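You operate a simulated robot arm through the tools that you are given. There is no shell and no other tool. Be economical: measure what you need, move in short steps, check, and stop when the job is done.

You are at the controls of a simulated two-armed robot. One attempt, no reset.

JOB
Take the rag from the deck behind the grooved roller and lay it out flat on the flat end of the bench.

It is judged by the outcome, as a careful person would: the job done as asked, and still so three seconds after it is handed in. It fails if anything else is knocked over, pushed out of place, dropped, spilled or broken.

ROBOT AND FRAMES
Two 7-joint arms with two-finger parallel grippers on one trunk, on a base that drives. Base frame: it is fixed to the floor where the robot stands at the start and does not move with it; the origin is under the middle of the robot, x ahead of it, y to its left, z up. Units: m, degrees, N and s.
The left shoulder is at the start at [0.07, 0.163, 1.17], the right one opposite. Places, roughly: flat end of the bench [0.7, -1.9, 0.9]. Payload 3.43 kg a hand.
The tool frame of a hand sits at the grasp point between the pads (the TCP): z along the fingers, y along the line on which they close. The tips reach 0.034 m beyond it. The gripper opens to 0.128 m. The fingers are 0.024 m wide and 0.012 m thick; the gripper's body (0.048 by 0.13 m) begins 0.096 m behind the TCP.
Orientation is that of the tool frame in the base frame, as a unit quaternion [w, x, y, z]. With the fingers straight down and closing along the base's y, the tool's x points along the base's -x, its y along +y and its z along -z.

CONTROLS
- The arms move only by the tool play_rows. It takes "left_commands", "right_commands" or both (then of equal length, played together; a hand with none holds still); each is a list that holds one entry, the list of rows, each a list of 7 numbers: the gripper command, from -1 (shut) to 1 (fully open), values between in proportion, then the shift along the base's x, y, z in units of 500 mm (1.0 is 500 mm), then the turn, a rotation vector about the base's x, y, z in units of 90 degrees (1.0 is 90 degrees). In form: [[[gripper, x, y, z, wx, wy, wz], ...]]. A call has 1 to 20 rows; each row is the pose to reach, as a shift and turn from the pose commanded when the call began. A call with a number of a shift or a turn outside -1 to 1 is refused whole. Rows are played at 5 a second. More than 0.05 m and 8.6 degrees between two rows, or a gripper value outside its range, and nothing of the call is played. A pose out of reach is approached as far as the arm can. The call stops where the force on the tool passes 40 N (or 10 N more than at its start, if that is more) or the arm is blocked; 0.2 s more then pass. Each finger travels about 0.153 m/s and halts on what it meets, pressing with about 33 N; the grip force reading is that of the motor and also rises with nothing between the fingers. The clock runs only during rows and for 0.2 s after the last one: add rows that repeat a pose to give the fingers time. It gives the time, the measured TCP pose, the force on the tool (base axes), the opening and the grip force at its end, in the units of the frame above (readings bear some noise), and new pictures: "show" is both (left out), scene, wrist or none (wrist: the cameras of the hands that moved).
- Cameras (640 x 400 px; columns grow to the right, rows downward): "scene" is now at [0.1378, -0.0158, 1.4009]; the picture's right is [-0.17, -0.99, 0.00], its down [-0.55, 0.10, -0.83] and it looks along [0.82, -0.14, -0.56] (base axes); focal length 256 px, centre (320, 200). "left" rides on the left gripper at [0.076, 0.011, -0.16] in its tool frame; the picture's right is [-0.15, 0.99, 0.00], its down [-0.88, -0.13, -0.46] and it looks along [-0.45, -0.07, 0.89] (tool axes); focal length 234 px, centre (320, 200). "right" rides on the right gripper at [0.076, -0.011, -0.16] in its tool frame; the picture's right is [0.15, 0.99, 0.00], its down [-0.88, 0.13, -0.46] and it looks along [-0.45, 0.07, 0.89] (tool axes); focal length 234 px, centre (320, 200).
- lift_body(by): slides the trunk up (or, below 0, down) by that many m; the arms and the scene camera ride with it, the base frame stays. It gives what a move gives, with no picture.
- base_move(legs): drives the robot by 1 to 6 legs, each [ahead, left, turn to the left] in m, m and degrees, along the robot's own axes; the way and the turn of a leg run together, so that a leg with both is an arc; at most 1.5 m and 180 degrees a leg. The arms and the cameras ride along, it lands a little off, and it stops where it bumps. It gives what a move gives, and a new picture of the scene camera.
- pan_tilt(pan, tilt): turns the head with the scene camera to pan (to the left, within 86 degrees either way) and tilt (down, from -29 to 69), counted from straight ahead of the robot. It gives what a move gives, and a new picture of the scene camera.
- pixel_to_xyz(camera, pixels): for up to 12 pixels [column, row] of the newest picture of that camera ("zoom" is the newest enlarged one), the place [x, y, z] in the base frame of the surface seen there, good to about 0.002 m. No time passes.
- inspect(camera, box): a new picture of the part [left, top, right, bottom] of that camera's present view, enlarged. No time passes.
- close_job(): hands the job in; it is judged then, once.

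Keep the steps short. Do not move on a guess: measure, check each grasp and each placing, and mend mistakes. In all there are 80 turns and 260 pictures (those below and enlarged ones count). Leave the grippers open and the arms clear of the work at the hand-in unless told otherwise, and finish with a single line.

The tools are called after ">>>" as a command line: name --argument value ..., lists and objects as JSON in quotes. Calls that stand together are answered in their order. play_rows: Moves the arms, as the interface text tells. Its arguments: {"type":"object","properties":{"left_commands":{"type":"array","items":{"type":"array","items":{"type":"array","items":{"type":"number"}}}},"right_commands":{"type":"array","items":{"type":"array","items":{"type":"array","items":{"type":"number"}}}},"show":{"type":"string","enum":["both","scene","wrist","none"]}},"required":[]} The other tools are called the same way: lift_body (by) slides the trunk up or down; base_move (legs) drives the base; pan_tilt (pan, tilt) turns the head that bears the scene camera; pixel_to_xyz (camera, pixels) gives the place of the surface under pixels of a picture; inspect (camera, box) takes an enlarged picture of a part of a camera's view; close_job () hands the job in.

At the start:

```text
time_s: 0.0
left_eef_pos: [0.6505, 0.2271, 1.1276]
left_tool_rot: [0.0, -0.001, 1.0, 0.001]
left_force: [-0.4, 0.8, 0.4]
left_gripper_width: 0.1279
left_grasp_force: 0.1
right_eef_pos: [0.6164, -0.33, 1.1227]
right_tool_rot: [0.0, 0.0, 1.0, 0.0]
right_force: [-0.1, 0.8, 0.1]
right_gripper_width: 0.128
right_grasp_force: 0.1
trunk travel left (down, up): [-0.65, 0.29]
robot x, y, heading: [0.0006, 0.0017, -0.1]
head pan, tilt: [-9.8, 33.7]
```

scene: 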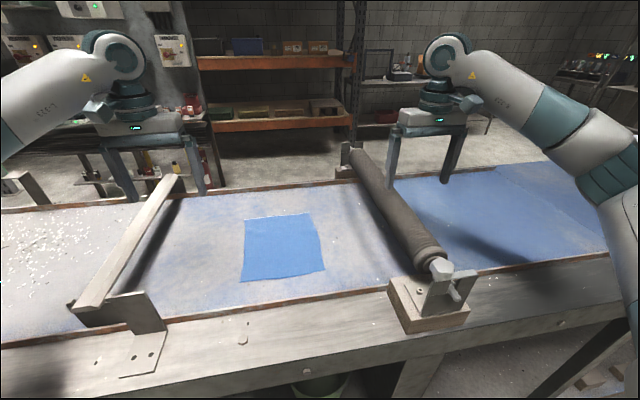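
right: 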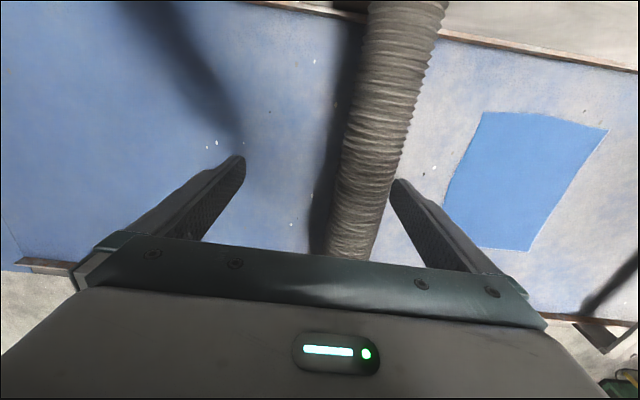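
left: 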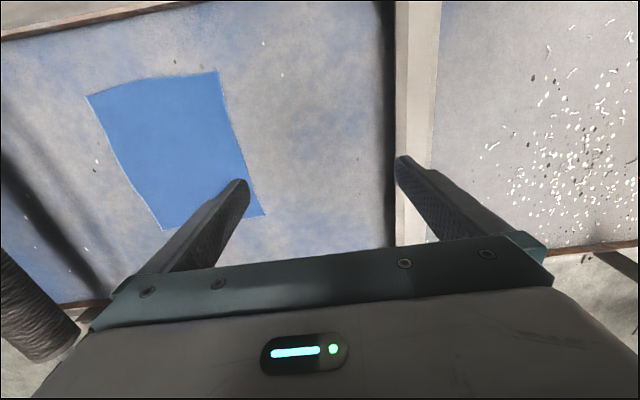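

I see the blue rag around scene (283,248), between the bar and the roller. First I measure its corners, the roller and the bar.

>>> pixel_to_xyz --camera "scene" --pixels '[[247, 219], [307, 214], [325, 270], [243, 281], [284, 248], [230, 250], [375, 190], [430, 250], [440, 270], [355, 150], [170, 180], [85, 305]]'

>>> inspect --camera "scene" --box '[220, 190, 350, 300]'

>>> pan_tilt --pan -70 --tilt 30

```text
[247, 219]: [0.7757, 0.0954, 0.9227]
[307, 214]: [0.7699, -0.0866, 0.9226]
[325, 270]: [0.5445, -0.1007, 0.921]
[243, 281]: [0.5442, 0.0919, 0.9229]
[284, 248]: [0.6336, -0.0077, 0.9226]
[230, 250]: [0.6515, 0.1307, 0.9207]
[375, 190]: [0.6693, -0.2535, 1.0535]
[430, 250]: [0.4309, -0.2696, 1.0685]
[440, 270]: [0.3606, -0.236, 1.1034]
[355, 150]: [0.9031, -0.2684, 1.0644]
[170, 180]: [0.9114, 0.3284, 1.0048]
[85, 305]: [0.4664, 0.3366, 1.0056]
```

```text
3.64 times, centred on (285, 245) of scene
```

zoom: 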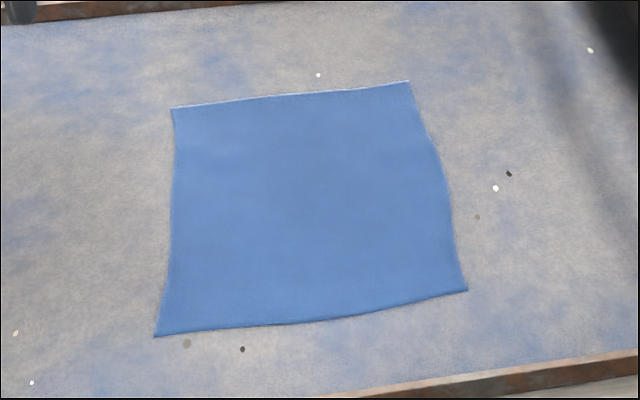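

```text
time_s: 1.3
left_eef_pos: [0.6517, 0.2251, 1.127]
left_tool_rot: [0.0, 0.0, 1.0, 0.0]
left_force: [-0.2, 0.1, 0.3]
left_gripper_width: 0.1281
left_grasp_force: 0.0
right_eef_pos: [0.6159, -0.3308, 1.1235]
right_tool_rot: [0.0, -0.001, 1.0, 0.0]
right_force: [0.1, 0.8, 0.3]
right_gripper_width: 0.128
right_grasp_force: 0.1
trunk travel left (down, up): [-0.65, 0.29]
robot x, y, heading: [0.0014, -0.0012, 0.1]
head pan, tilt: [-70.0, 30.0]
```

scene: 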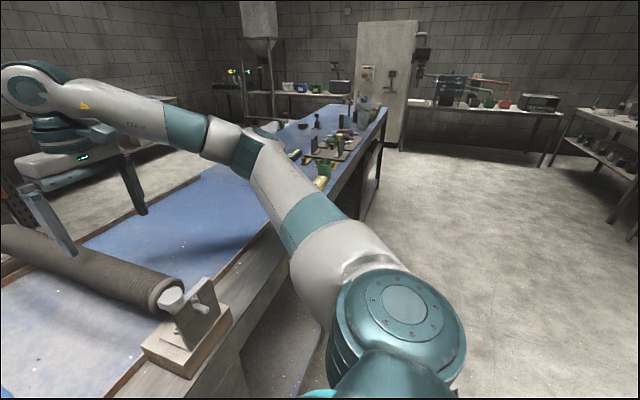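

The right arm blocks part of the view. I zoom in on the bench's far end and measure.

>>> inspect --camera "scene" --box '[200, 80, 400, 205]'

>>> pixel_to_xyz --camera "scene" --pixels '[[150, 250], [230, 200], [275, 130], [300, 125], [370, 115], [360, 140], [330, 150], [325, 170], [340, 180], [290, 140], [225, 175], [362, 105]]'

```text
3.20 times, centred on (300, 142) of scene
```

zoom: 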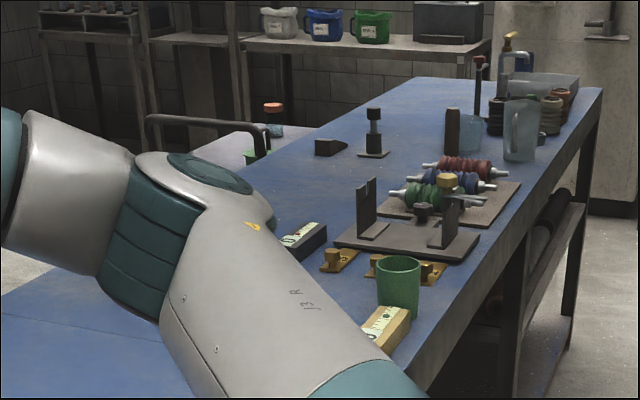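

```text
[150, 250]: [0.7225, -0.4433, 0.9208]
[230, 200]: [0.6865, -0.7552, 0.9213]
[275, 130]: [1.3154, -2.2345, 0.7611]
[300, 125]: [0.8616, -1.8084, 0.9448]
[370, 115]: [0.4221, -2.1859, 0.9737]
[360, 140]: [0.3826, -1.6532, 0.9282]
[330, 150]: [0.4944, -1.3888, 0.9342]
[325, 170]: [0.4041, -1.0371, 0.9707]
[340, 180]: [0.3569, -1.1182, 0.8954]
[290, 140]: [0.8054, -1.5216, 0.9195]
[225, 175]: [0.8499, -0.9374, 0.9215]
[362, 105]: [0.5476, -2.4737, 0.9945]
```

The rag is flat, near edge at x≈0.544 from y=-0.10 to 0.09, on the deck at z≈0.921. I will pinch the near edge close to both corners, one hand each, so that it hangs as a sheet. I raise the trunk first for clearance over the roller (top ≈1.07–1.10).

>>> lift_body --by 0.15

>>> pan_tilt --pan 0 --tilt 50

```text
time_s: 3.0
left_eef_pos: [0.65, 0.2259, 1.2775]
left_tool_rot: [0.0, 0.001, 1.0, 0.0]
left_force: [-0.2, -0.4, 0.0]
left_gripper_width: 0.1283
left_grasp_force: 0.1
right_eef_pos: [0.6156, -0.3305, 1.2733]
right_tool_rot: [0.0, 0.001, 1.0, -0.001]
right_force: [1.1, -0.2, -0.9]
right_gripper_width: 0.1283
right_grasp_force: 0.0
trunk travel left (down, up): [-0.8, 0.14]
robot x, y, heading: [0.0006, -0.0019, -0.0]
head pan, tilt: [-70.0, 30.0]
```

```text
time_s: 4.5
left_eef_pos: [0.651, 0.2263, 1.2771]
left_tool_rot: [-0.001, 0.0, 1.0, 0.0]
left_force: [0.4, 0.5, -0.5]
left_gripper_width: 0.128
left_grasp_force: 0.1
right_eef_pos: [0.6158, -0.3308, 1.2737]
right_tool_rot: [-0.001, -0.001, 1.0, 0.0]
right_force: [-0.3, 0.6, -0.1]
right_gripper_width: 0.128
right_grasp_force: 0.0
trunk travel left (down, up): [-0.8, 0.14]
robot x, y, heading: [0.002, -0.0036, 0.2]
head pan, tilt: [0.0, 50.0]
```

scene: 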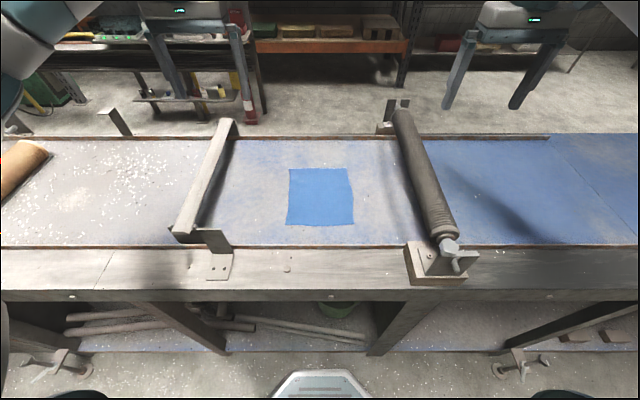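

Now I have a clear view of the rag. I turn both hands 90° (cameras outward) and bring them above the near edge, still high (z≈1.27).

>>> play_rows --left_commands '[[[-0.06, -0.018, -0.025, 0, 0, 0, -0.083], [-0.06, -0.036, -0.05, 0, 0, 0, -0.167], [-0.06, -0.053, -0.075, 0, 0, 0, -0.25], [-0.06, -0.071, -0.1, 0, 0, 0, -0.333], [-0.06, -0.089, -0.125, 0, 0, 0, -0.417], [-0.06, -0.107, -0.15, 0, 0, 0, -0.5], [-0.06, -0.125, -0.175, 0, 0, 0, -0.583], [-0.06, -0.142, -0.2, 0, 0, 0, -0.667], [-0.06, -0.16, -0.225, 0, 0, 0, -0.75], [-0.06, -0.178, -0.25, 0, 0, 0, -0.833], [-0.06, -0.196, -0.275, 0, 0, 0, -0.917], [-0.06, -0.212, -0.3, 0, 0, 0, -1.0], [-0.06, -0.212, -0.3, 0, 0, 0, -1.0]]]' --right_commands '[[[-0.06, -0.012, 0.041, 0, 0, 0, 0.083], [-0.06, -0.024, 0.083, 0, 0, 0, 0.167], [-0.06, -0.035, 0.124, 0, 0, 0, 0.25], [-0.06, -0.047, 0.165, 0, 0, 0, 0.333], [-0.06, -0.059, 0.207, 0, 0, 0, 0.417], [-0.06, -0.071, 0.248, 0, 0, 0, 0.5], [-0.06, -0.083, 0.289, 0, 0, 0, 0.583], [-0.06, -0.095, 0.331, 0, 0, 0, 0.667], [-0.06, -0.106, 0.372, 0, 0, 0, 0.75], [-0.06, -0.118, 0.413, 0, 0, 0, 0.833], [-0.06, -0.13, 0.455, 0, 0, 0, 0.917], [-0.06, -0.142, 0.496, 0, 0, 0, 1.0], [-0.06, -0.142, 0.496, 0, 0, 0, 1.0]]]'

```text
time_s: 7.3
left_eef_pos: [0.4737, 0.0565, 1.2722]
left_tool_rot: [0.001, 0.707, 0.707, 0.0]
left_force: [1.4, -0.6, -0.4]
left_gripper_width: 0.0601
left_grasp_force: 0.1
left hand out of reach, approached as far as the arm can: row 10, 11, 12, 13
right_eef_pos: [0.4741, -0.0609, 1.2669]
right_tool_rot: [0.0, -0.706, 0.708, 0.0]
right_force: [-0.7, 0.7, -0.6]
right_gripper_width: 0.0602
right_grasp_force: 0.0
right hand out of reach, approached as far as the arm can: row 10, 11, 12, 13
trunk travel left (down, up): [-0.8, 0.14]
robot x, y, heading: [0.0006, 0.0007, -0.1]
head pan, tilt: [0.0, 50.0]
```

scene: 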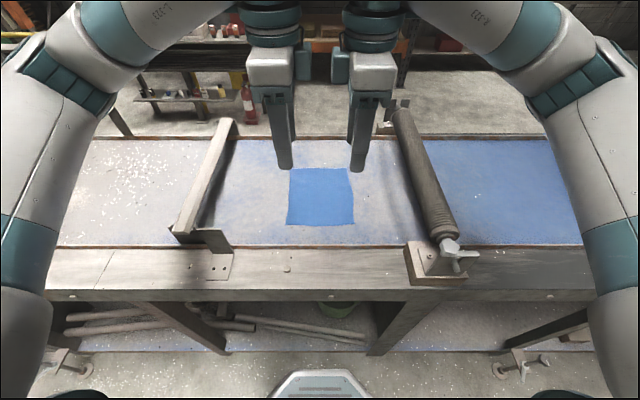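
right: 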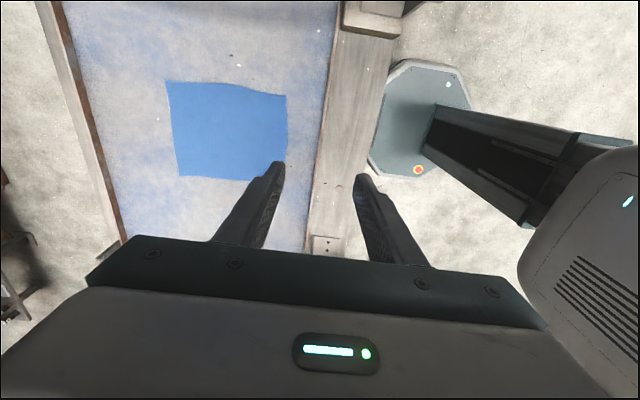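
left: 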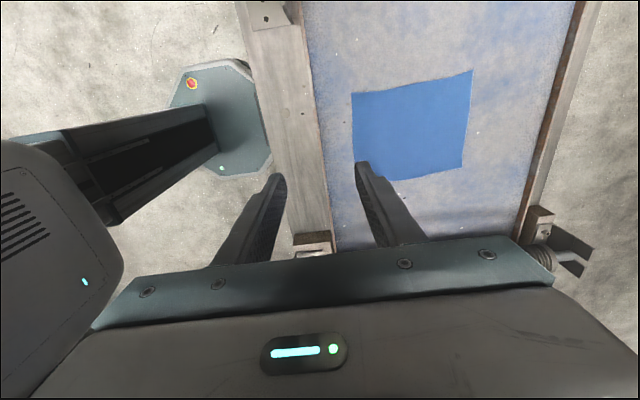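

Both hands turned but ended about 7 cm short in x (0.474). I test whether they get to the right place lower down.

>>> play_rows --left_commands '[[[-0.06, 0, 0, -0.08, 0, 0, 0], [-0.06, 0, 0, -0.16, 0, 0, 0], [-0.06, 0, 0, -0.24, 0, 0, 0], [-0.06, 0, 0, -0.24, 0, 0, 0]]]' --right_commands '[[[-0.06, 0, 0, -0.08, 0, 0, 0], [-0.06, 0, 0, -0.16, 0, 0, 0], [-0.06, 0, 0, -0.24, 0, 0, 0], [-0.06, 0, 0, -0.24, 0, 0, 0]]]' --show "none"

```text
time_s: 8.3
left_eef_pos: [0.473, 0.0604, 1.184]
left_tool_rot: [0.0, 0.705, 0.71, 0.0]
left_force: [0.4, 0.3, -0.4]
left_gripper_width: 0.0601
left_grasp_force: 0.0
left hand out of reach, approached as far as the arm can: row 2, 3, 4
right_eef_pos: [0.4721, -0.0612, 1.1814]
right_tool_rot: [0.0, -0.705, 0.71, 0.001]
right_force: [0.3, -0.7, 1.0]
right_gripper_width: 0.06
right_grasp_force: 0.1
right hand out of reach, approached as far as the arm can: row 2, 3, 4
trunk travel left (down, up): [-0.8, 0.14]
robot x, y, heading: [0.0, -0.0003, -0.0]
head pan, tilt: [0.0, 50.0]
```

They look joint-limited with the arms folded close. I back the base by 0.15 m to open the arms out and try again; the hands are high and clear.

>>> base_move --legs '[[-0.15, 0, 0]]'

>>> play_rows --left_commands '[[[-0.06, 0.09, 0.01, 0, 0, 0, 0], [-0.06, 0.18, 0.02, 0, 0, 0, 0], [-0.06, 0.27, 0.03, 0, 0, 0, 0], [-0.06, 0.36, 0.03, 0, 0, 0, 0], [-0.06, 0.44, 0.03, 0, 0, 0, 0], [-0.06, 0.44, 0.03, 0, 0, 0, 0]]]' --right_commands '[[[-0.06, 0.09, -0.01, 0, 0, 0, 0], [-0.06, 0.18, -0.02, 0, 0, 0, 0], [-0.06, 0.27, -0.03, 0, 0, 0, 0], [-0.06, 0.36, -0.044, 0, 0, 0, 0], [-0.06, 0.44, -0.044, 0, 0, 0, 0], [-0.06, 0.44, -0.044, 0, 0, 0, 0]]]' --show "scene"

```text
time_s: 9.6
left_eef_pos: [0.3298, 0.0595, 1.1846]
left_tool_rot: [-0.001, 0.705, 0.71, 0.0]
left_force: [0.3, -0.3, 0.6]
left_gripper_width: 0.0602
left_grasp_force: 0.0
right_eef_pos: [0.3265, -0.0614, 1.1808]
right_tool_rot: [-0.001, -0.704, 0.71, 0.001]
right_force: [0.4, 0.2, 0.2]
right_gripper_width: 0.06
right_grasp_force: 0.1
trunk travel left (down, up): [-0.8, 0.14]
robot x, y, heading: [-0.1435, -0.0002, 0.1]
head pan, tilt: [0.0, 50.0]
```

scene: 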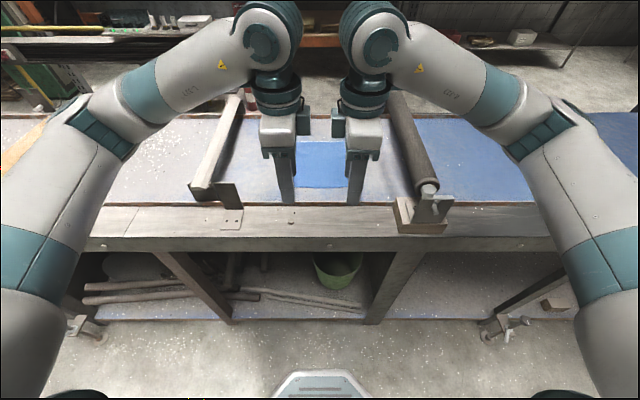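

```text
time_s: 11.0
left_eef_pos: [0.3275, 0.059, 1.1859]
left_tool_rot: [0.0, 0.705, 0.709, 0.0]
left_force: [0.9, 0.4, 0.4]
left_gripper_width: 0.0603
left_grasp_force: 0.1
left hand out of reach, approached as far as the arm can: row 1, 2, 3, 4, 5, 6
right_eef_pos: [0.3256, -0.0631, 1.1816]
right_tool_rot: [-0.001, -0.704, 0.71, 0.001]
right_force: [-0.4, 0.8, 0.1]
right_gripper_width: 0.0604
right_grasp_force: 0.0
right hand out of reach, approached as far as the arm can: row 1, 2, 3, 4, 5, 6
trunk travel left (down, up): [-0.8, 0.14]
robot x, y, heading: [-0.1481, 0.0001, -0.0]
head pan, tilt: [0.0, 50.0]
```

scene: 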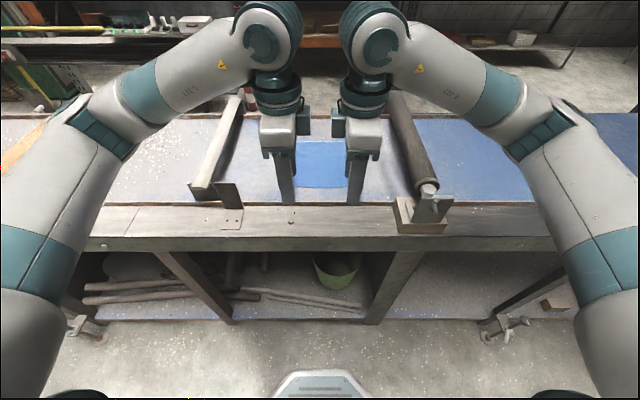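

The outward turn is up against the wrist limits. I go back to the natural yaw (closing along y) and will pinch the two side edges at the near corners instead. Spreading, turning back, and moving forward at height.

>>> play_rows --left_commands '[[[0, 0, 0.06, 0.02, 0, 0, 0.083], [0, 0, 0.12, 0.04, 0, 0, 0.167], [0, 0.04, 0.14, 0.06, 0, 0, 0.25], [0, 0.08, 0.14, 0.08, 0, 0, 0.333], [0, 0.12, 0.14, 0.08, 0, 0, 0.417], [0, 0.16, 0.14, 0.08, 0, 0, 0.5], [0, 0.2, 0.14, 0.08, 0, 0, 0.583], [0, 0.25, 0.14, 0.08, 0, 0, 0.667], [0, 0.3, 0.14, 0.08, 0, 0, 0.75], [0, 0.35, 0.14, 0.08, 0, 0, 0.833], [0, 0.4, 0.14, 0.08, 0, 0, 0.917], [0, 0.466, 0.14, 0.08, 0, 0, 1.0], [0, 0.466, 0.14, 0.08, 0, 0, 1.0]]]' --right_commands '[[[0, 0, -0.06, 0.02, 0, 0, -0.083], [0, 0, -0.12, 0.04, 0, 0, -0.167], [0, 0.04, -0.14, 0.06, 0, 0, -0.25], [0, 0.08, -0.14, 0.08, 0, 0, -0.333], [0, 0.12, -0.14, 0.08, 0, 0, -0.417], [0, 0.16, -0.14, 0.08, 0, 0, -0.5], [0, 0.2, -0.14, 0.08, 0, 0, -0.583], [0, 0.25, -0.14, 0.08, 0, 0, -0.667], [0, 0.3, -0.14, 0.08, 0, 0, -0.75], [0, 0.35, -0.14, 0.08, 0, 0, -0.833], [0, 0.4, -0.14, 0.08, 0, 0, -0.917], [0, 0.466, -0.14, 0.08, 0, 0, -1.0], [0, 0.466, -0.14, 0.08, 0, 0, -1.0]]]'

```text
time_s: 13.8
left_eef_pos: [0.5506, 0.1338, 1.236]
left_tool_rot: [-0.001, -0.004, 1.0, -0.001]
left_force: [0.0, -0.3, 0.2]
left_gripper_width: 0.0643
left_grasp_force: 0.1
right_eef_pos: [0.5615, -0.1355, 1.2328]
right_tool_rot: [0.001, 0.005, 1.0, 0.001]
right_force: [0.3, 0.0, 0.4]
right_gripper_width: 0.0639
right_grasp_force: 0.1
trunk travel left (down, up): [-0.8, 0.14]
robot x, y, heading: [-0.1471, 0.0001, -0.0]
head pan, tilt: [0.0, 50.0]
```

scene: 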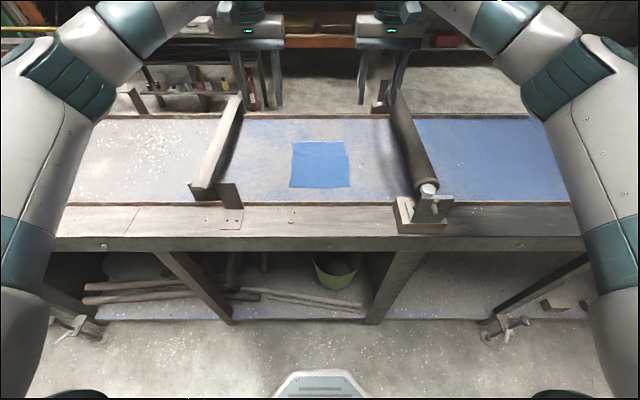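
right: 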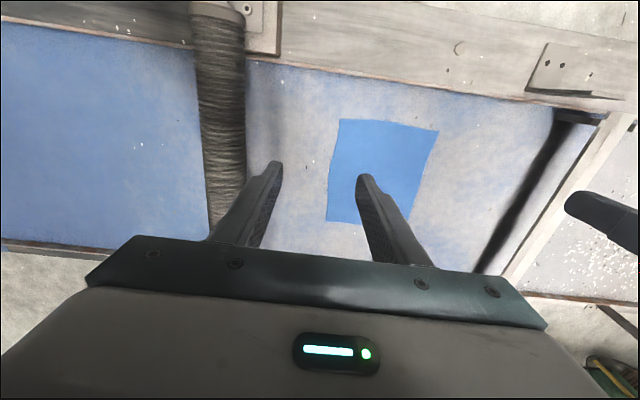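
left: 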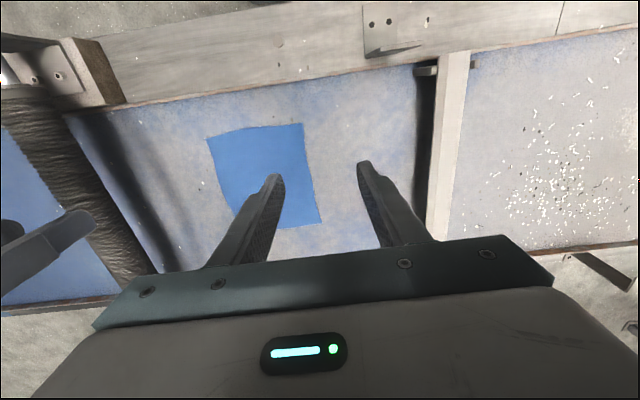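

Now above the rag, natural yaw. I measure the corners and edges anew with the wrist cameras.

>>> pixel_to_xyz --camera "left" --pixels '[[300, 127], [211, 140], [304, 145], [308, 170], [314, 200], [256, 133], [330, 150]]'

>>> pixel_to_xyz --camera "right" --pixels '[[342, 122], [434, 133], [337, 140], [333, 170], [331, 200], [390, 129]]'

```text
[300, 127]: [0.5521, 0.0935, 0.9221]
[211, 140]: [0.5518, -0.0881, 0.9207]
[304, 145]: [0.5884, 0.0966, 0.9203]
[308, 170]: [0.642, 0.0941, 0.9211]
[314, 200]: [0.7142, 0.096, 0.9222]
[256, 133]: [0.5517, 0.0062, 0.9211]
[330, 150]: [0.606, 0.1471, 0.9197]
```

```text
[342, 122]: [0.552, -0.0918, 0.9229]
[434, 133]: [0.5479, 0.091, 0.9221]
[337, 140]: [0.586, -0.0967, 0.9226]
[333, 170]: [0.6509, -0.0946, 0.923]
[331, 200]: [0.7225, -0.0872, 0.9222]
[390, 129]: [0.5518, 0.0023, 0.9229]
```

Rag side edges at y≈±0.095, near edge x≈0.547. I lower both hands to z≈0.99 above the two near corners.

>>> play_rows --left_commands '[[[-0.06, 0.005, -0.02, -0.08, 0, 0, 0], [-0.06, 0.01, -0.04, -0.16, 0, 0, 0], [-0.06, 0.01, -0.06, -0.24, 0, 0, 0], [-0.06, 0.01, -0.084, -0.32, 0, 0, 0], [-0.06, 0.01, -0.084, -0.4, 0, 0, 0], [-0.06, 0.01, -0.084, -0.492, 0, 0, 0], [-0.06, 0.01, -0.084, -0.492, 0, 0, 0]]]' --right_commands '[[[-0.06, 0, 0.02, -0.08, 0, 0, 0], [-0.06, 0, 0.04, -0.16, 0, 0, 0], [-0.06, 0, 0.06, -0.24, 0, 0, 0], [-0.06, 0, 0.081, -0.32, 0, 0, 0], [-0.06, 0, 0.081, -0.4, 0, 0, 0], [-0.06, 0, 0.081, -0.486, 0, 0, 0], [-0.06, 0, 0.081, -0.486, 0, 0, 0]]]'

```text
time_s: 15.4
left_eef_pos: [0.5564, 0.0918, 0.9864]
left_tool_rot: [-0.001, -0.004, 1.0, -0.001]
left_force: [-0.2, -0.5, -0.2]
left_gripper_width: 0.0604
left_grasp_force: 0.1
right_eef_pos: [0.5597, -0.0948, 0.9861]
right_tool_rot: [0.0, 0.004, 1.0, 0.001]
right_force: [-0.5, 0.1, -0.2]
right_gripper_width: 0.0605
right_grasp_force: 0.1
trunk travel left (down, up): [-0.8, 0.14]
robot x, y, heading: [-0.1471, 0.0012, -0.0]
head pan, tilt: [0.0, 50.0]
```

scene: 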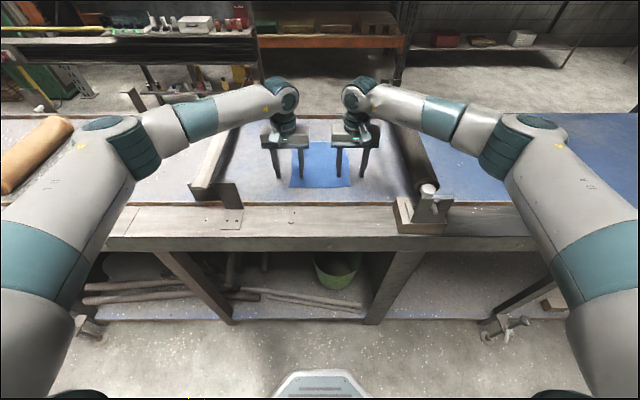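
right: 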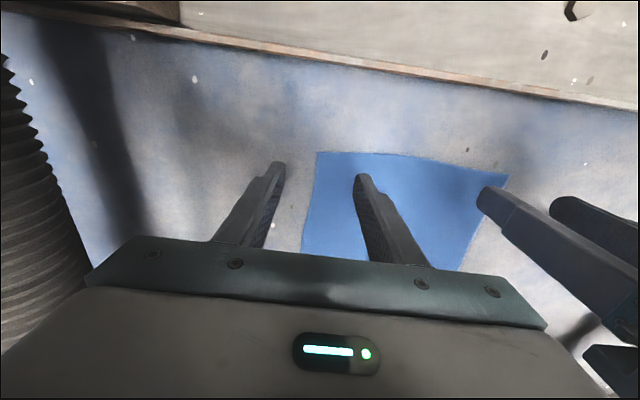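
left: 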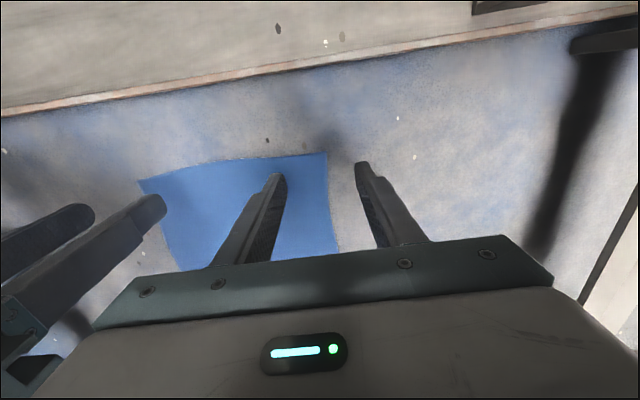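

Aligned: each inner finger over the rag, outer one beyond the side edge. I check the right forearm's clearance over the roller.

>>> pixel_to_xyz --camera "scene" --pixels '[[415, 108], [440, 112], [470, 135], [410, 125], [412, 150], [385, 90], [540, 125]]'

>>> inspect --camera "scene" --box '[330, 70, 490, 230]'

```text
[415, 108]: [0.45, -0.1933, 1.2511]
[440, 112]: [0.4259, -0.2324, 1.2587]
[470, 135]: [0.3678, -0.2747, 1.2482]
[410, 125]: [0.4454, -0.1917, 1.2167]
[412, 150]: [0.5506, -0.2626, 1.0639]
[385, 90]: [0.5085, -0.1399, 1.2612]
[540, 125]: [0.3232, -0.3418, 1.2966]
```

```text
2.50 times, centred on (410, 150) of scene
```

zoom: 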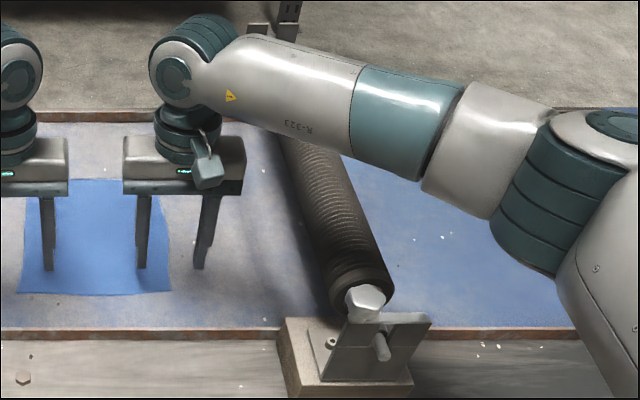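

The right forearm underside would come to ≈1.11–1.13 near the roller's end post (≈1.10): too tight. I raise the trunk 0.13 more and look again.

>>> lift_body --by 0.13

>>> play_rows --left_commands '[[[-0.06, 0, 0, -0.08, 0, 0, 0], [-0.06, 0.006, 0, -0.16, 0, 0, 0], [-0.06, 0.012, 0, -0.24, 0, 0, 0], [-0.06, 0.012, 0, -0.28, 0, 0, 0], [-0.06, 0.012, 0, -0.305, 0, 0, 0], [-0.06, 0.012, 0, -0.305, 0, 0, 0]]]' --right_commands '[[[-0.06, 0, 0, -0.08, 0, 0, 0], [-0.06, 0.004, 0, -0.16, 0, 0, 0], [-0.06, 0.004, 0, -0.24, 0, 0, 0], [-0.06, 0.004, 0, -0.28, 0, 0, 0], [-0.06, 0.004, 0, -0.305, 0, 0, 0], [-0.06, 0.004, 0, -0.305, 0, 0, 0]]]'

```text
time_s: 17.0
left_eef_pos: [0.5558, 0.0933, 1.1162]
left_tool_rot: [0.0, -0.004, 1.0, -0.001]
left_force: [-0.1, -0.7, -0.2]
left_gripper_width: 0.0603
left_grasp_force: 0.1
right_eef_pos: [0.5605, -0.0938, 1.1157]
right_tool_rot: [0.0, 0.004, 1.0, 0.001]
right_force: [-0.4, -1.1, 0.1]
right_gripper_width: 0.0603
right_grasp_force: 0.2
trunk travel left (down, up): [-0.93, 0.01]
robot x, y, heading: [-0.1471, -0.0017, 0.1]
head pan, tilt: [0.0, 50.0]
```

```text
time_s: 18.4
left_eef_pos: [0.5631, 0.0898, 0.9645]
left_tool_rot: [-0.001, -0.003, 1.0, -0.001]
left_force: [-0.1, -0.4, 0.2]
left_gripper_width: 0.06
left_grasp_force: 0.1
right_eef_pos: [0.5624, -0.0948, 0.9628]
right_tool_rot: [0.0, 0.004, 1.0, 0.002]
right_force: [-0.7, -0.4, 0.1]
right_gripper_width: 0.0602
right_grasp_force: 0.1
trunk travel left (down, up): [-0.93, 0.01]
robot x, y, heading: [-0.1492, 0.0013, 0.1]
head pan, tilt: [0.0, 50.0]
```

scene: 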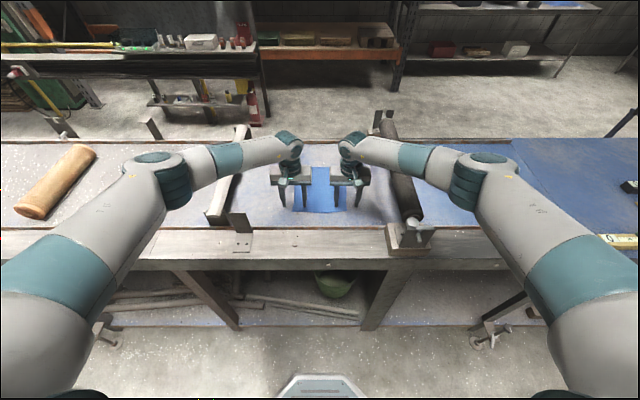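
right: 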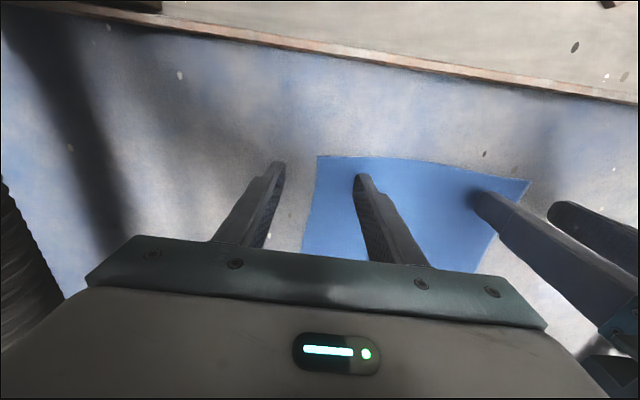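
left: 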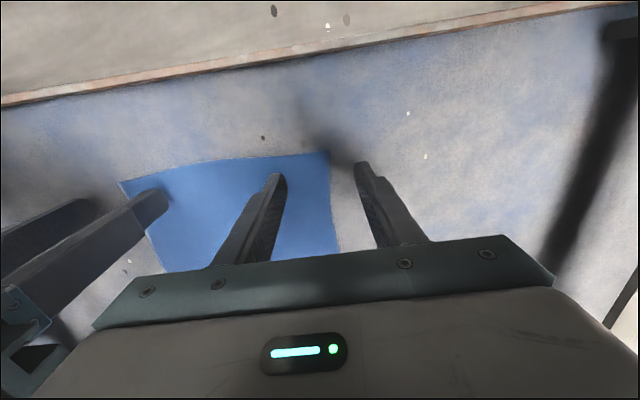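

Tips are ≈9 mm above the deck. I lower gently until contact, watching the force.

>>> play_rows --left_commands '[[[-0.06, 0, 0, -0.008, 0, 0, 0], [-0.06, 0, 0, -0.014, 0, 0, 0], [-0.06, 0, 0, -0.019, 0, 0, 0], [-0.06, 0, 0, -0.021, 0, 0, 0], [-0.06, 0, 0, -0.021, 0, 0, 0]]]' --right_commands '[[[-0.06, 0, 0, -0.006, 0, 0, 0], [-0.06, 0, 0, -0.012, 0, 0, 0], [-0.06, 0, 0, -0.016, 0, 0, 0], [-0.06, 0, 0, -0.018, 0, 0, 0], [-0.06, 0, 0, -0.018, 0, 0, 0]]]' --show "none"

```text
time_s: 19.6
left_eef_pos: [0.5632, 0.0923, 0.9556]
left_tool_rot: [0.001, -0.004, 1.0, -0.001]
left_force: [2.1, 0.0, 7.3]
left_gripper_width: 0.0602
left_grasp_force: 0.1
right_eef_pos: [0.5618, -0.0959, 0.9541]
right_tool_rot: [0.001, 0.005, 1.0, 0.0]
right_force: [0.6, -1.0, 2.9]
right_gripper_width: 0.0601
right_grasp_force: 0.0
trunk travel left (down, up): [-0.93, 0.01]
robot x, y, heading: [-0.1486, -0.0012, -0.2]
head pan, tilt: [0.0, 50.0]
```

Light contact with the deck: 7 N left, 3 N right. Now I close both grippers where they are.

>>> play_rows --left_commands '[[[-0.4, 0, 0, 0, 0, 0, 0], [-0.7, 0, 0, 0, 0, 0, 0], [-1, 0, 0, 0, 0, 0, 0], [-1, 0, 0, 0, 0, 0, 0], [-1, 0, 0, 0, 0, 0, 0]]]' --right_commands '[[[-0.4, 0, 0, -0.002, 0, 0, 0], [-0.7, 0, 0, -0.002, 0, 0, 0], [-1, 0, 0, -0.002, 0, 0, 0], [-1, 0, 0, -0.002, 0, 0, 0], [-1, 0, 0, -0.002, 0, 0, 0]]]'

```text
time_s: 20.8
left_eef_pos: [0.5619, 0.0911, 0.9551]
left_tool_rot: [0.001, -0.004, 1.0, -0.001]
left_force: [-1.8, -1.4, 12.3]
left_gripper_width: 0.0023
left_grasp_force: 32.9
right_eef_pos: [0.5602, -0.0947, 0.9538]
right_tool_rot: [0.001, 0.005, 1.0, 0.001]
right_force: [0.0, -0.4, -0.5]
right_gripper_width: 0.0
right_grasp_force: 33.1
trunk travel left (down, up): [-0.93, 0.01]
robot x, y, heading: [-0.1464, 0.0038, -0.2]
head pan, tilt: [0.0, 50.0]
```

scene: 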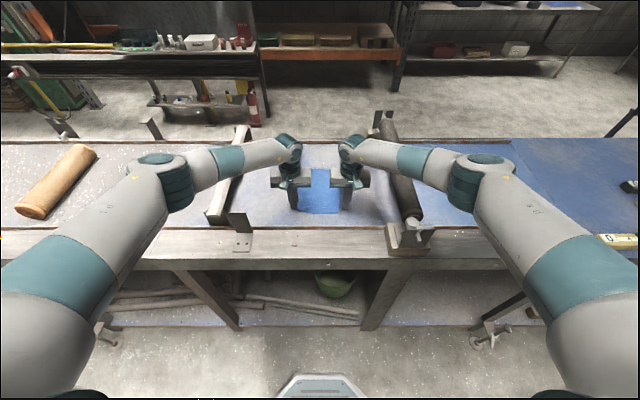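
right: 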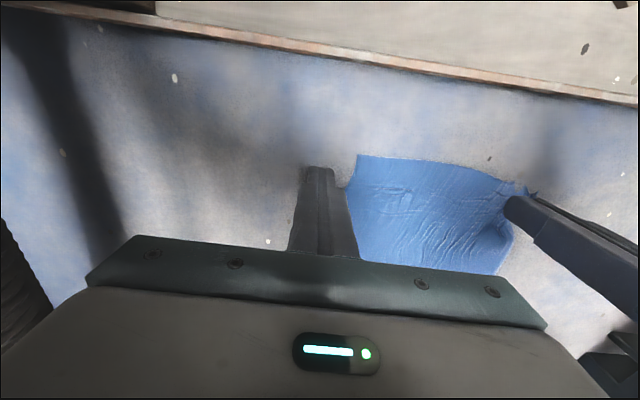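
left: 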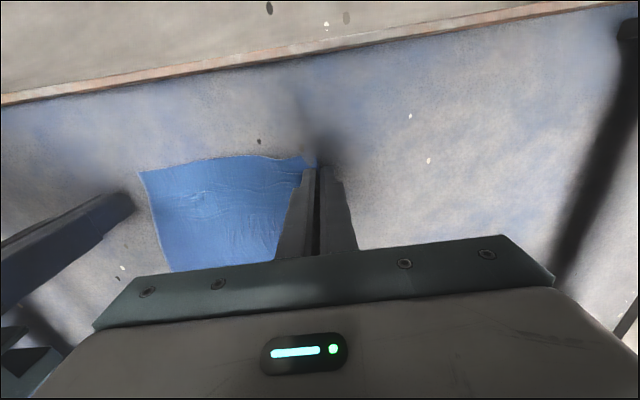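

Left hand pinches the cloth (2.3 mm). The right closed on nothing (0.0), the edge slipped to its left. I measure where the rag's right edge is now.

>>> pixel_to_xyz --camera "right" --pixels '[[360, 160], [351, 187], [355, 215], [360, 240], [430, 165], [508, 182]]'

>>> inspect --camera "right" --box '[280, 130, 560, 300]'

```text
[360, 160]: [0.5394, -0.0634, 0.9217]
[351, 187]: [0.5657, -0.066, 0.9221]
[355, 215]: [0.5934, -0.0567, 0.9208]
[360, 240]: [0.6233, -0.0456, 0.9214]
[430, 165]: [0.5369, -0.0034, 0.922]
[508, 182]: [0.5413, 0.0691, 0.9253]
```

```text
2.29 times, centred on (420, 215) of right
```

zoom: 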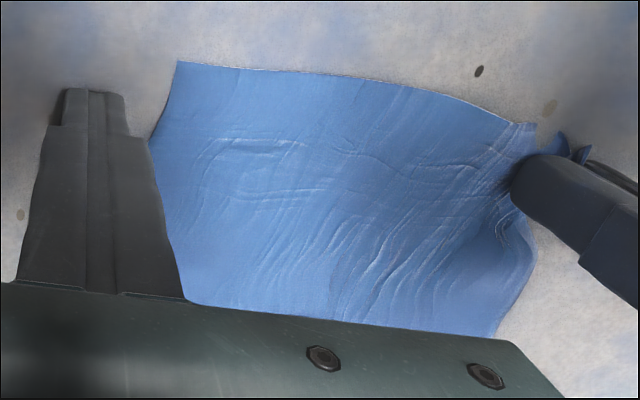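

The right edge now lies at y≈-0.065. I lift the right hand, open it, shift 37 mm left, and press down a little harder (as the left did) before closing.

>>> play_rows --right_commands '[[[-0.9, 0, 0, 0.03, 0, 0, 0], [-0.5, 0, 0, 0.06, 0, 0, 0], [-0.06, 0, 0.02, 0.06, 0, 0, 0], [-0.06, 0, 0.05, 0.06, 0, 0, 0], [-0.06, 0, 0.074, 0.06, 0, 0, 0], [-0.06, 0, 0.074, 0.03, 0, 0, 0], [-0.06, 0, 0.074, 0.01, 0, 0, 0], [-0.06, 0, 0.074, 0.0, 0, 0, 0], [-0.06, 0, 0.074, -0.004, 0, 0, 0], [-0.06, 0, 0.074, -0.006, 0, 0, 0], [-0.06, 0, 0.074, -0.006, 0, 0, 0]]]' --show "wrist"

```text
time_s: 23.2
left_eef_pos: [0.5613, 0.0904, 0.9557]
left_tool_rot: [0.001, -0.004, 1.0, 0.001]
left_force: [2.6, -1.1, 6.8]
left_gripper_width: 0.0025
left_grasp_force: 33.3
right_eef_pos: [0.5616, -0.0573, 0.9543]
right_tool_rot: [0.003, 0.005, 1.0, 0.002]
right_force: [0.3, -0.1, 20.4]
right_gripper_width: 0.0598
right_grasp_force: 0.1
trunk travel left (down, up): [-0.93, 0.01]
robot x, y, heading: [-0.1469, 0.002, 0.0]
head pan, tilt: [0.0, 50.0]
```

right: 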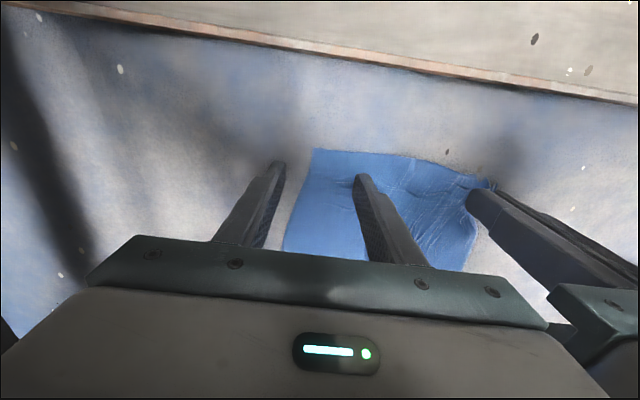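

The right now presses at 20 N with the edge between its fingers. I ease slightly and close.

>>> play_rows --right_commands '[[[-0.06, 0, 0, 0.0015, 0, 0, 0], [-0.4, 0, 0, 0.0015, 0, 0, 0], [-0.7, 0, 0, 0.0015, 0, 0, 0], [-1, 0, 0, 0.0015, 0, 0, 0], [-1, 0, 0, 0.0015, 0, 0, 0], [-1, 0, 0, 0.0015, 0, 0, 0]]]' --show "wrist"

```text
time_s: 24.6
left_eef_pos: [0.5605, 0.0898, 0.9557]
left_tool_rot: [0.002, -0.003, 1.0, -0.002]
left_force: [-0.7, -25.0, 0.1]
left_gripper_width: 0.0026
left_grasp_force: 33.8
right_eef_pos: [0.5581, -0.0532, 0.9551]
right_tool_rot: [0.002, 0.003, 1.0, 0.002]
right_force: [-2.7, 30.6, 23.5]
right_gripper_width: 0.0026
right_grasp_force: 32.9
trunk travel left (down, up): [-0.93, 0.01]
robot x, y, heading: [-0.1465, 0.0007, 0.1]
head pan, tilt: [0.0, 50.0]
```

right: 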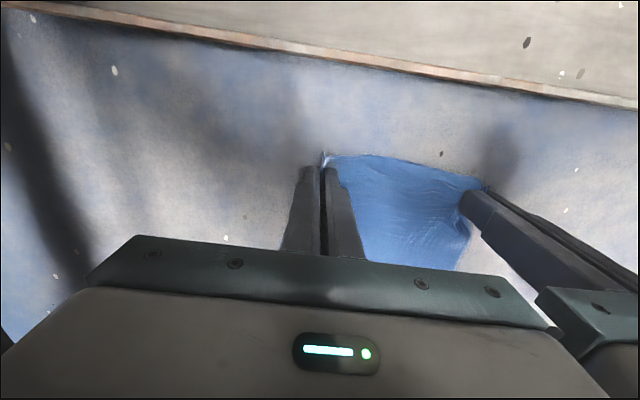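

Both hands hold (2.6 mm each), with ~25–30 N tension along y. I slacken that by a few mm and lift slowly 10 cm to check.

>>> play_rows --left_commands '[[[-1, 0, -0.002, 0.002, 0, 0, 0], [-1, 0, -0.004, 0.006, 0, 0, 0], [-1, 0, -0.004, 0.04, 0, 0, 0], [-1, 0, -0.004, 0.08, 0, 0, 0], [-1, 0, -0.004, 0.14, 0, 0, 0], [-1, 0, -0.004, 0.2, 0, 0, 0], [-1, 0, -0.004, 0.2, 0, 0, 0]]]' --right_commands '[[[-1, 0, 0.004, 0.002, 0, 0, 0], [-1, 0, 0.008, 0.006, 0, 0, 0], [-1, 0, 0.008, 0.04, 0, 0, 0], [-1, 0, 0.008, 0.08, 0, 0, 0], [-1, 0, 0.008, 0.14, 0, 0, 0], [-1, 0, 0.008, 0.2, 0, 0, 0], [-1, 0, 0.008, 0.2, 0, 0, 0]]]'

```text
time_s: 26.2
left_eef_pos: [0.563, 0.0878, 1.0531]
left_tool_rot: [0.0, -0.003, 1.0, -0.001]
left_force: [-0.1, -21.9, 0.1]
left_gripper_width: 0.0025
left_grasp_force: 33.1
right_eef_pos: [0.5596, -0.0555, 1.0528]
right_tool_rot: [0.0, 0.005, 1.0, 0.001]
right_force: [0.3, 20.4, -0.4]
right_gripper_width: 0.0026
right_grasp_force: 33.2
trunk travel left (down, up): [-0.93, 0.01]
robot x, y, heading: [-0.1483, 0.001, 0.2]
head pan, tilt: [0.0, 50.0]
```

scene: 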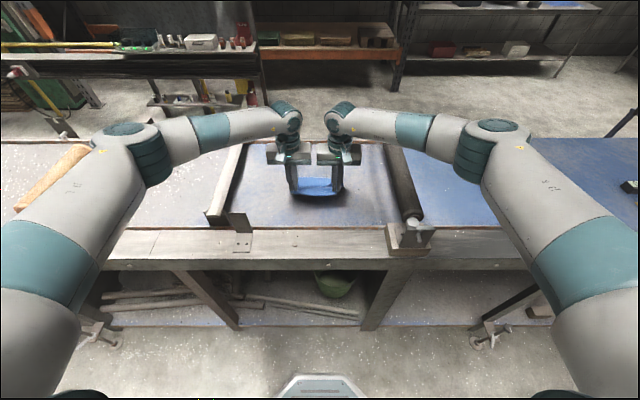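
right: 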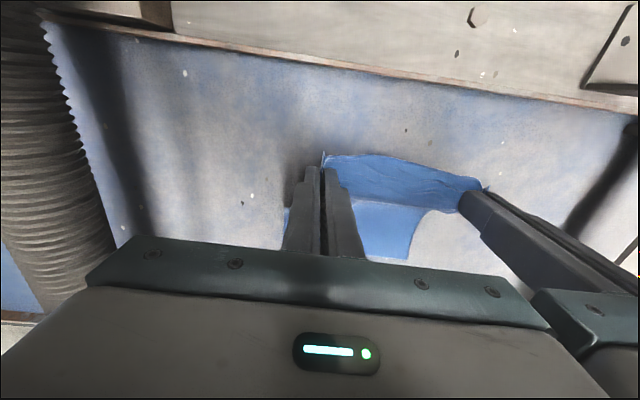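
left: 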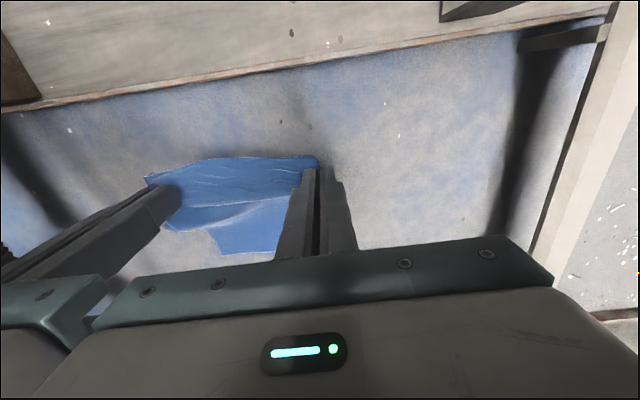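

The rag hangs from both hands. I slacken another couple of mm and raise to z≈1.40 to clear the roller.

>>> play_rows --left_commands '[[[-1, 0, -0.003, 0.05, 0, 0, 0], [-1, 0, -0.003, 0.13, 0, 0, 0], [-1, 0, -0.003, 0.21, 0, 0, 0], [-1, 0, -0.003, 0.29, 0, 0, 0], [-1, 0, -0.003, 0.37, 0, 0, 0], [-1, 0, -0.003, 0.45, 0, 0, 0], [-1, 0, -0.003, 0.53, 0, 0, 0], [-1, 0, -0.003, 0.61, 0, 0, 0], [-1, 0, -0.003, 0.69, 0, 0, 0], [-1, 0, -0.003, 0.69, 0, 0, 0]]]' --right_commands '[[[-1, 0, 0.003, 0.05, 0, 0, 0], [-1, 0, 0.003, 0.13, 0, 0, 0], [-1, 0, 0.003, 0.21, 0, 0, 0], [-1, 0, 0.003, 0.29, 0, 0, 0], [-1, 0, 0.003, 0.37, 0, 0, 0], [-1, 0, 0.003, 0.45, 0, 0, 0], [-1, 0, 0.003, 0.53, 0, 0, 0], [-1, 0, 0.003, 0.61, 0, 0, 0], [-1, 0, 0.003, 0.69, 0, 0, 0], [-1, 0, 0.003, 0.69, 0, 0, 0]]]' --show "scene"

```text
time_s: 28.4
left_eef_pos: [0.5642, 0.0876, 1.397]
left_tool_rot: [0.0, -0.003, 1.0, -0.001]
left_force: [0.6, -11.3, -0.5]
left_gripper_width: 0.0023
left_grasp_force: 32.9
right_eef_pos: [0.5616, -0.0526, 1.3952]
right_tool_rot: [0.0, 0.004, 1.0, 0.001]
right_force: [1.1, 11.0, 0.2]
right_gripper_width: 0.0024
right_grasp_force: 33.4
trunk travel left (down, up): [-0.93, 0.01]
robot x, y, heading: [-0.146, 0.0048, -0.1]
head pan, tilt: [0.0, 50.0]
```

scene: 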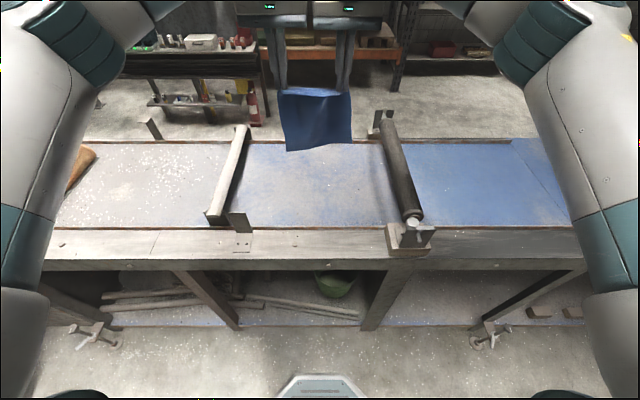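

The rag hangs freely, bottom well above the roller. I drive sideways 1.2 m to the right along the bench and look at the flat end.

>>> base_move --legs '[[0, -1.2, 0]]'

>>> pan_tilt --pan -45 --tilt 40

```text
time_s: 34.3
left_eef_pos: [0.5727, -1.0502, 1.3991]
left_tool_rot: [0.0, -0.014, 1.0, -0.001]
left_force: [-1.1, -12.1, -0.5]
left_gripper_width: 0.0026
left_grasp_force: 32.8
right_eef_pos: [0.5737, -1.1907, 1.3951]
right_tool_rot: [0.0, -0.008, 1.0, 0.001]
right_force: [-0.4, 11.6, 0.3]
right_gripper_width: 0.0025
right_grasp_force: 33.2
trunk travel left (down, up): [-0.93, 0.01]
robot x, y, heading: [-0.1358, -1.158, 1.1]
head pan, tilt: [0.0, 50.0]
```

scene: 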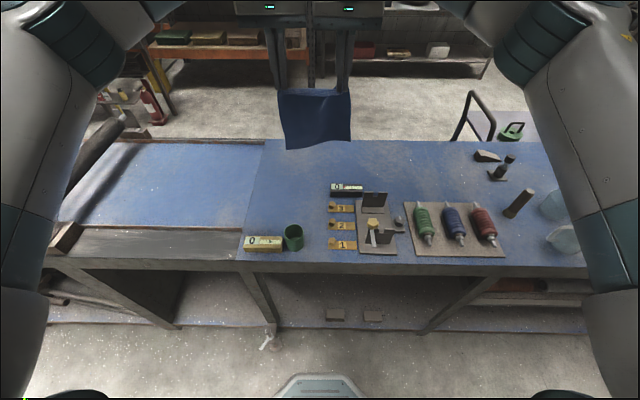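

```text
time_s: 35.4
left_eef_pos: [0.5725, -1.0511, 1.3981]
left_tool_rot: [0.0, -0.014, 1.0, -0.001]
left_force: [-0.2, -9.2, 0.4]
left_gripper_width: 0.0023
left_grasp_force: 33.0
right_eef_pos: [0.5735, -1.1907, 1.3952]
right_tool_rot: [-0.001, -0.007, 1.0, 0.001]
right_force: [1.0, 10.3, 0.4]
right_gripper_width: 0.0024
right_grasp_force: 33.0
trunk travel left (down, up): [-0.93, 0.01]
robot x, y, heading: [-0.134, -1.1538, 1.4]
head pan, tilt: [-45.0, 40.0]
```

scene: 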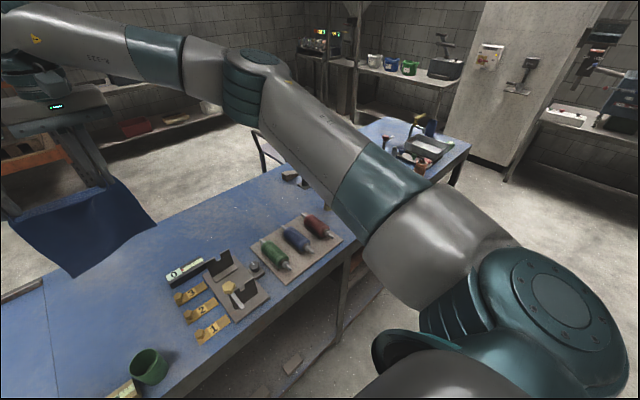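

The flat end begins past the seam; its back half looks clear, with tools along the front. I drive another 0.55 m right (correcting the 1.4° heading) and look straight ahead.

>>> base_move --legs '[[0, -0.55, -1.4]]'

>>> pan_tilt --pan 0 --tilt 45

```text
time_s: 38.5
left_eef_pos: [0.5821, -1.6049, 1.3987]
left_tool_rot: [0.001, -0.005, 1.0, -0.002]
left_force: [0.7, -10.1, -0.5]
left_gripper_width: 0.0022
left_grasp_force: 32.9
right_eef_pos: [0.5801, -1.7458, 1.3955]
right_tool_rot: [0.0, 0.002, 1.0, 0.0]
right_force: [-0.8, 11.8, -0.3]
right_gripper_width: 0.0021
right_grasp_force: 32.8
trunk travel left (down, up): [-0.93, 0.01]
robot x, y, heading: [-0.1258, -1.701, -0.1]
head pan, tilt: [-45.0, 40.0]
```

scene: 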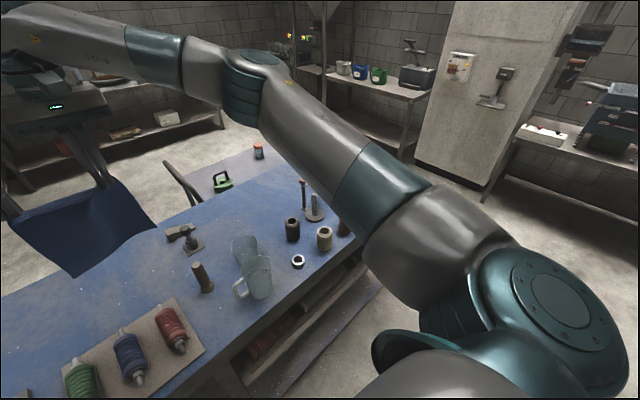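

```text
time_s: 39.7
left_eef_pos: [0.5819, -1.607, 1.3988]
left_tool_rot: [0.0, -0.005, 1.0, -0.002]
left_force: [-0.3, -8.5, -0.9]
left_gripper_width: 0.0023
left_grasp_force: 33.2
right_eef_pos: [0.5786, -1.7468, 1.3966]
right_tool_rot: [0.0, 0.001, 1.0, 0.001]
right_force: [0.1, 9.5, 0.3]
right_gripper_width: 0.0024
right_grasp_force: 32.5
trunk travel left (down, up): [-0.93, 0.01]
robot x, y, heading: [-0.1271, -1.6992, 0.1]
head pan, tilt: [0.0, 45.0]
```

scene: 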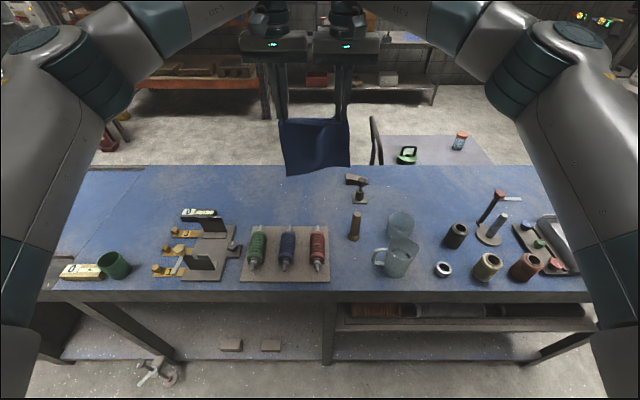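

>>> pixel_to_xyz --camera "scene" --pixels '[[285, 222], [260, 230], [318, 228], [220, 180], [340, 185], [200, 212], [355, 215], [347, 182], [290, 180], [220, 165], [135, 175], [230, 200]]'

>>> pixel_to_xyz --camera "scene" --pixels '[[317, 174], [284, 170], [349, 164], [210, 225], [215, 248], [255, 240], [360, 178], [320, 195], [265, 200], [180, 205], [283, 125], [345, 125]]'

>>> inspect --camera "scene" --box '[140, 110, 380, 290]'

```text
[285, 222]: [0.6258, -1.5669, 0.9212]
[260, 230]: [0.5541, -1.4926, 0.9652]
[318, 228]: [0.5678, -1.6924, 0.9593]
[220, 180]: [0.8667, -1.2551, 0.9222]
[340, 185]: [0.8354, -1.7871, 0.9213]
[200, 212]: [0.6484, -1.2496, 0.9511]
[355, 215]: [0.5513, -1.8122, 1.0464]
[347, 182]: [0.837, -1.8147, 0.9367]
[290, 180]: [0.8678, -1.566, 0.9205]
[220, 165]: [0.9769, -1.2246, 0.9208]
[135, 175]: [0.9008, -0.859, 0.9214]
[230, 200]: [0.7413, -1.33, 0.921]
```

```text
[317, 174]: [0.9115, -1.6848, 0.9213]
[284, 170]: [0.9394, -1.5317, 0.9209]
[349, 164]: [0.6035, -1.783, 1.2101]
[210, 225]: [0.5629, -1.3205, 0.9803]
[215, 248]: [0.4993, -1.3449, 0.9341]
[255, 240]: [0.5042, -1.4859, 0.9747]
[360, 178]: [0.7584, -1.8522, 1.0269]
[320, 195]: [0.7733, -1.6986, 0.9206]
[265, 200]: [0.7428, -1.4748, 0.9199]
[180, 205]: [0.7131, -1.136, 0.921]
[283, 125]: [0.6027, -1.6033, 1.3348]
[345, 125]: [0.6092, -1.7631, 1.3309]
```

```text
2.22 times, centred on (260, 200) of scene
```

zoom: 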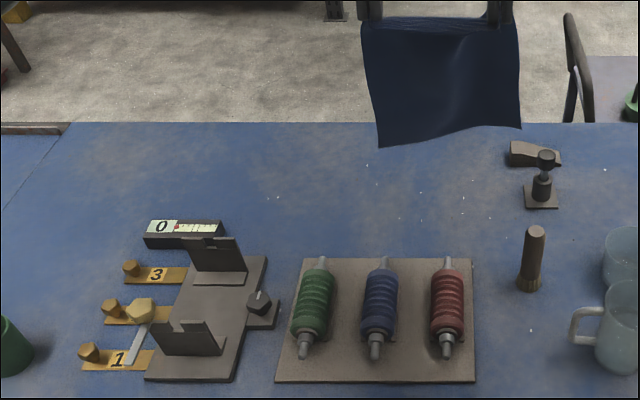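

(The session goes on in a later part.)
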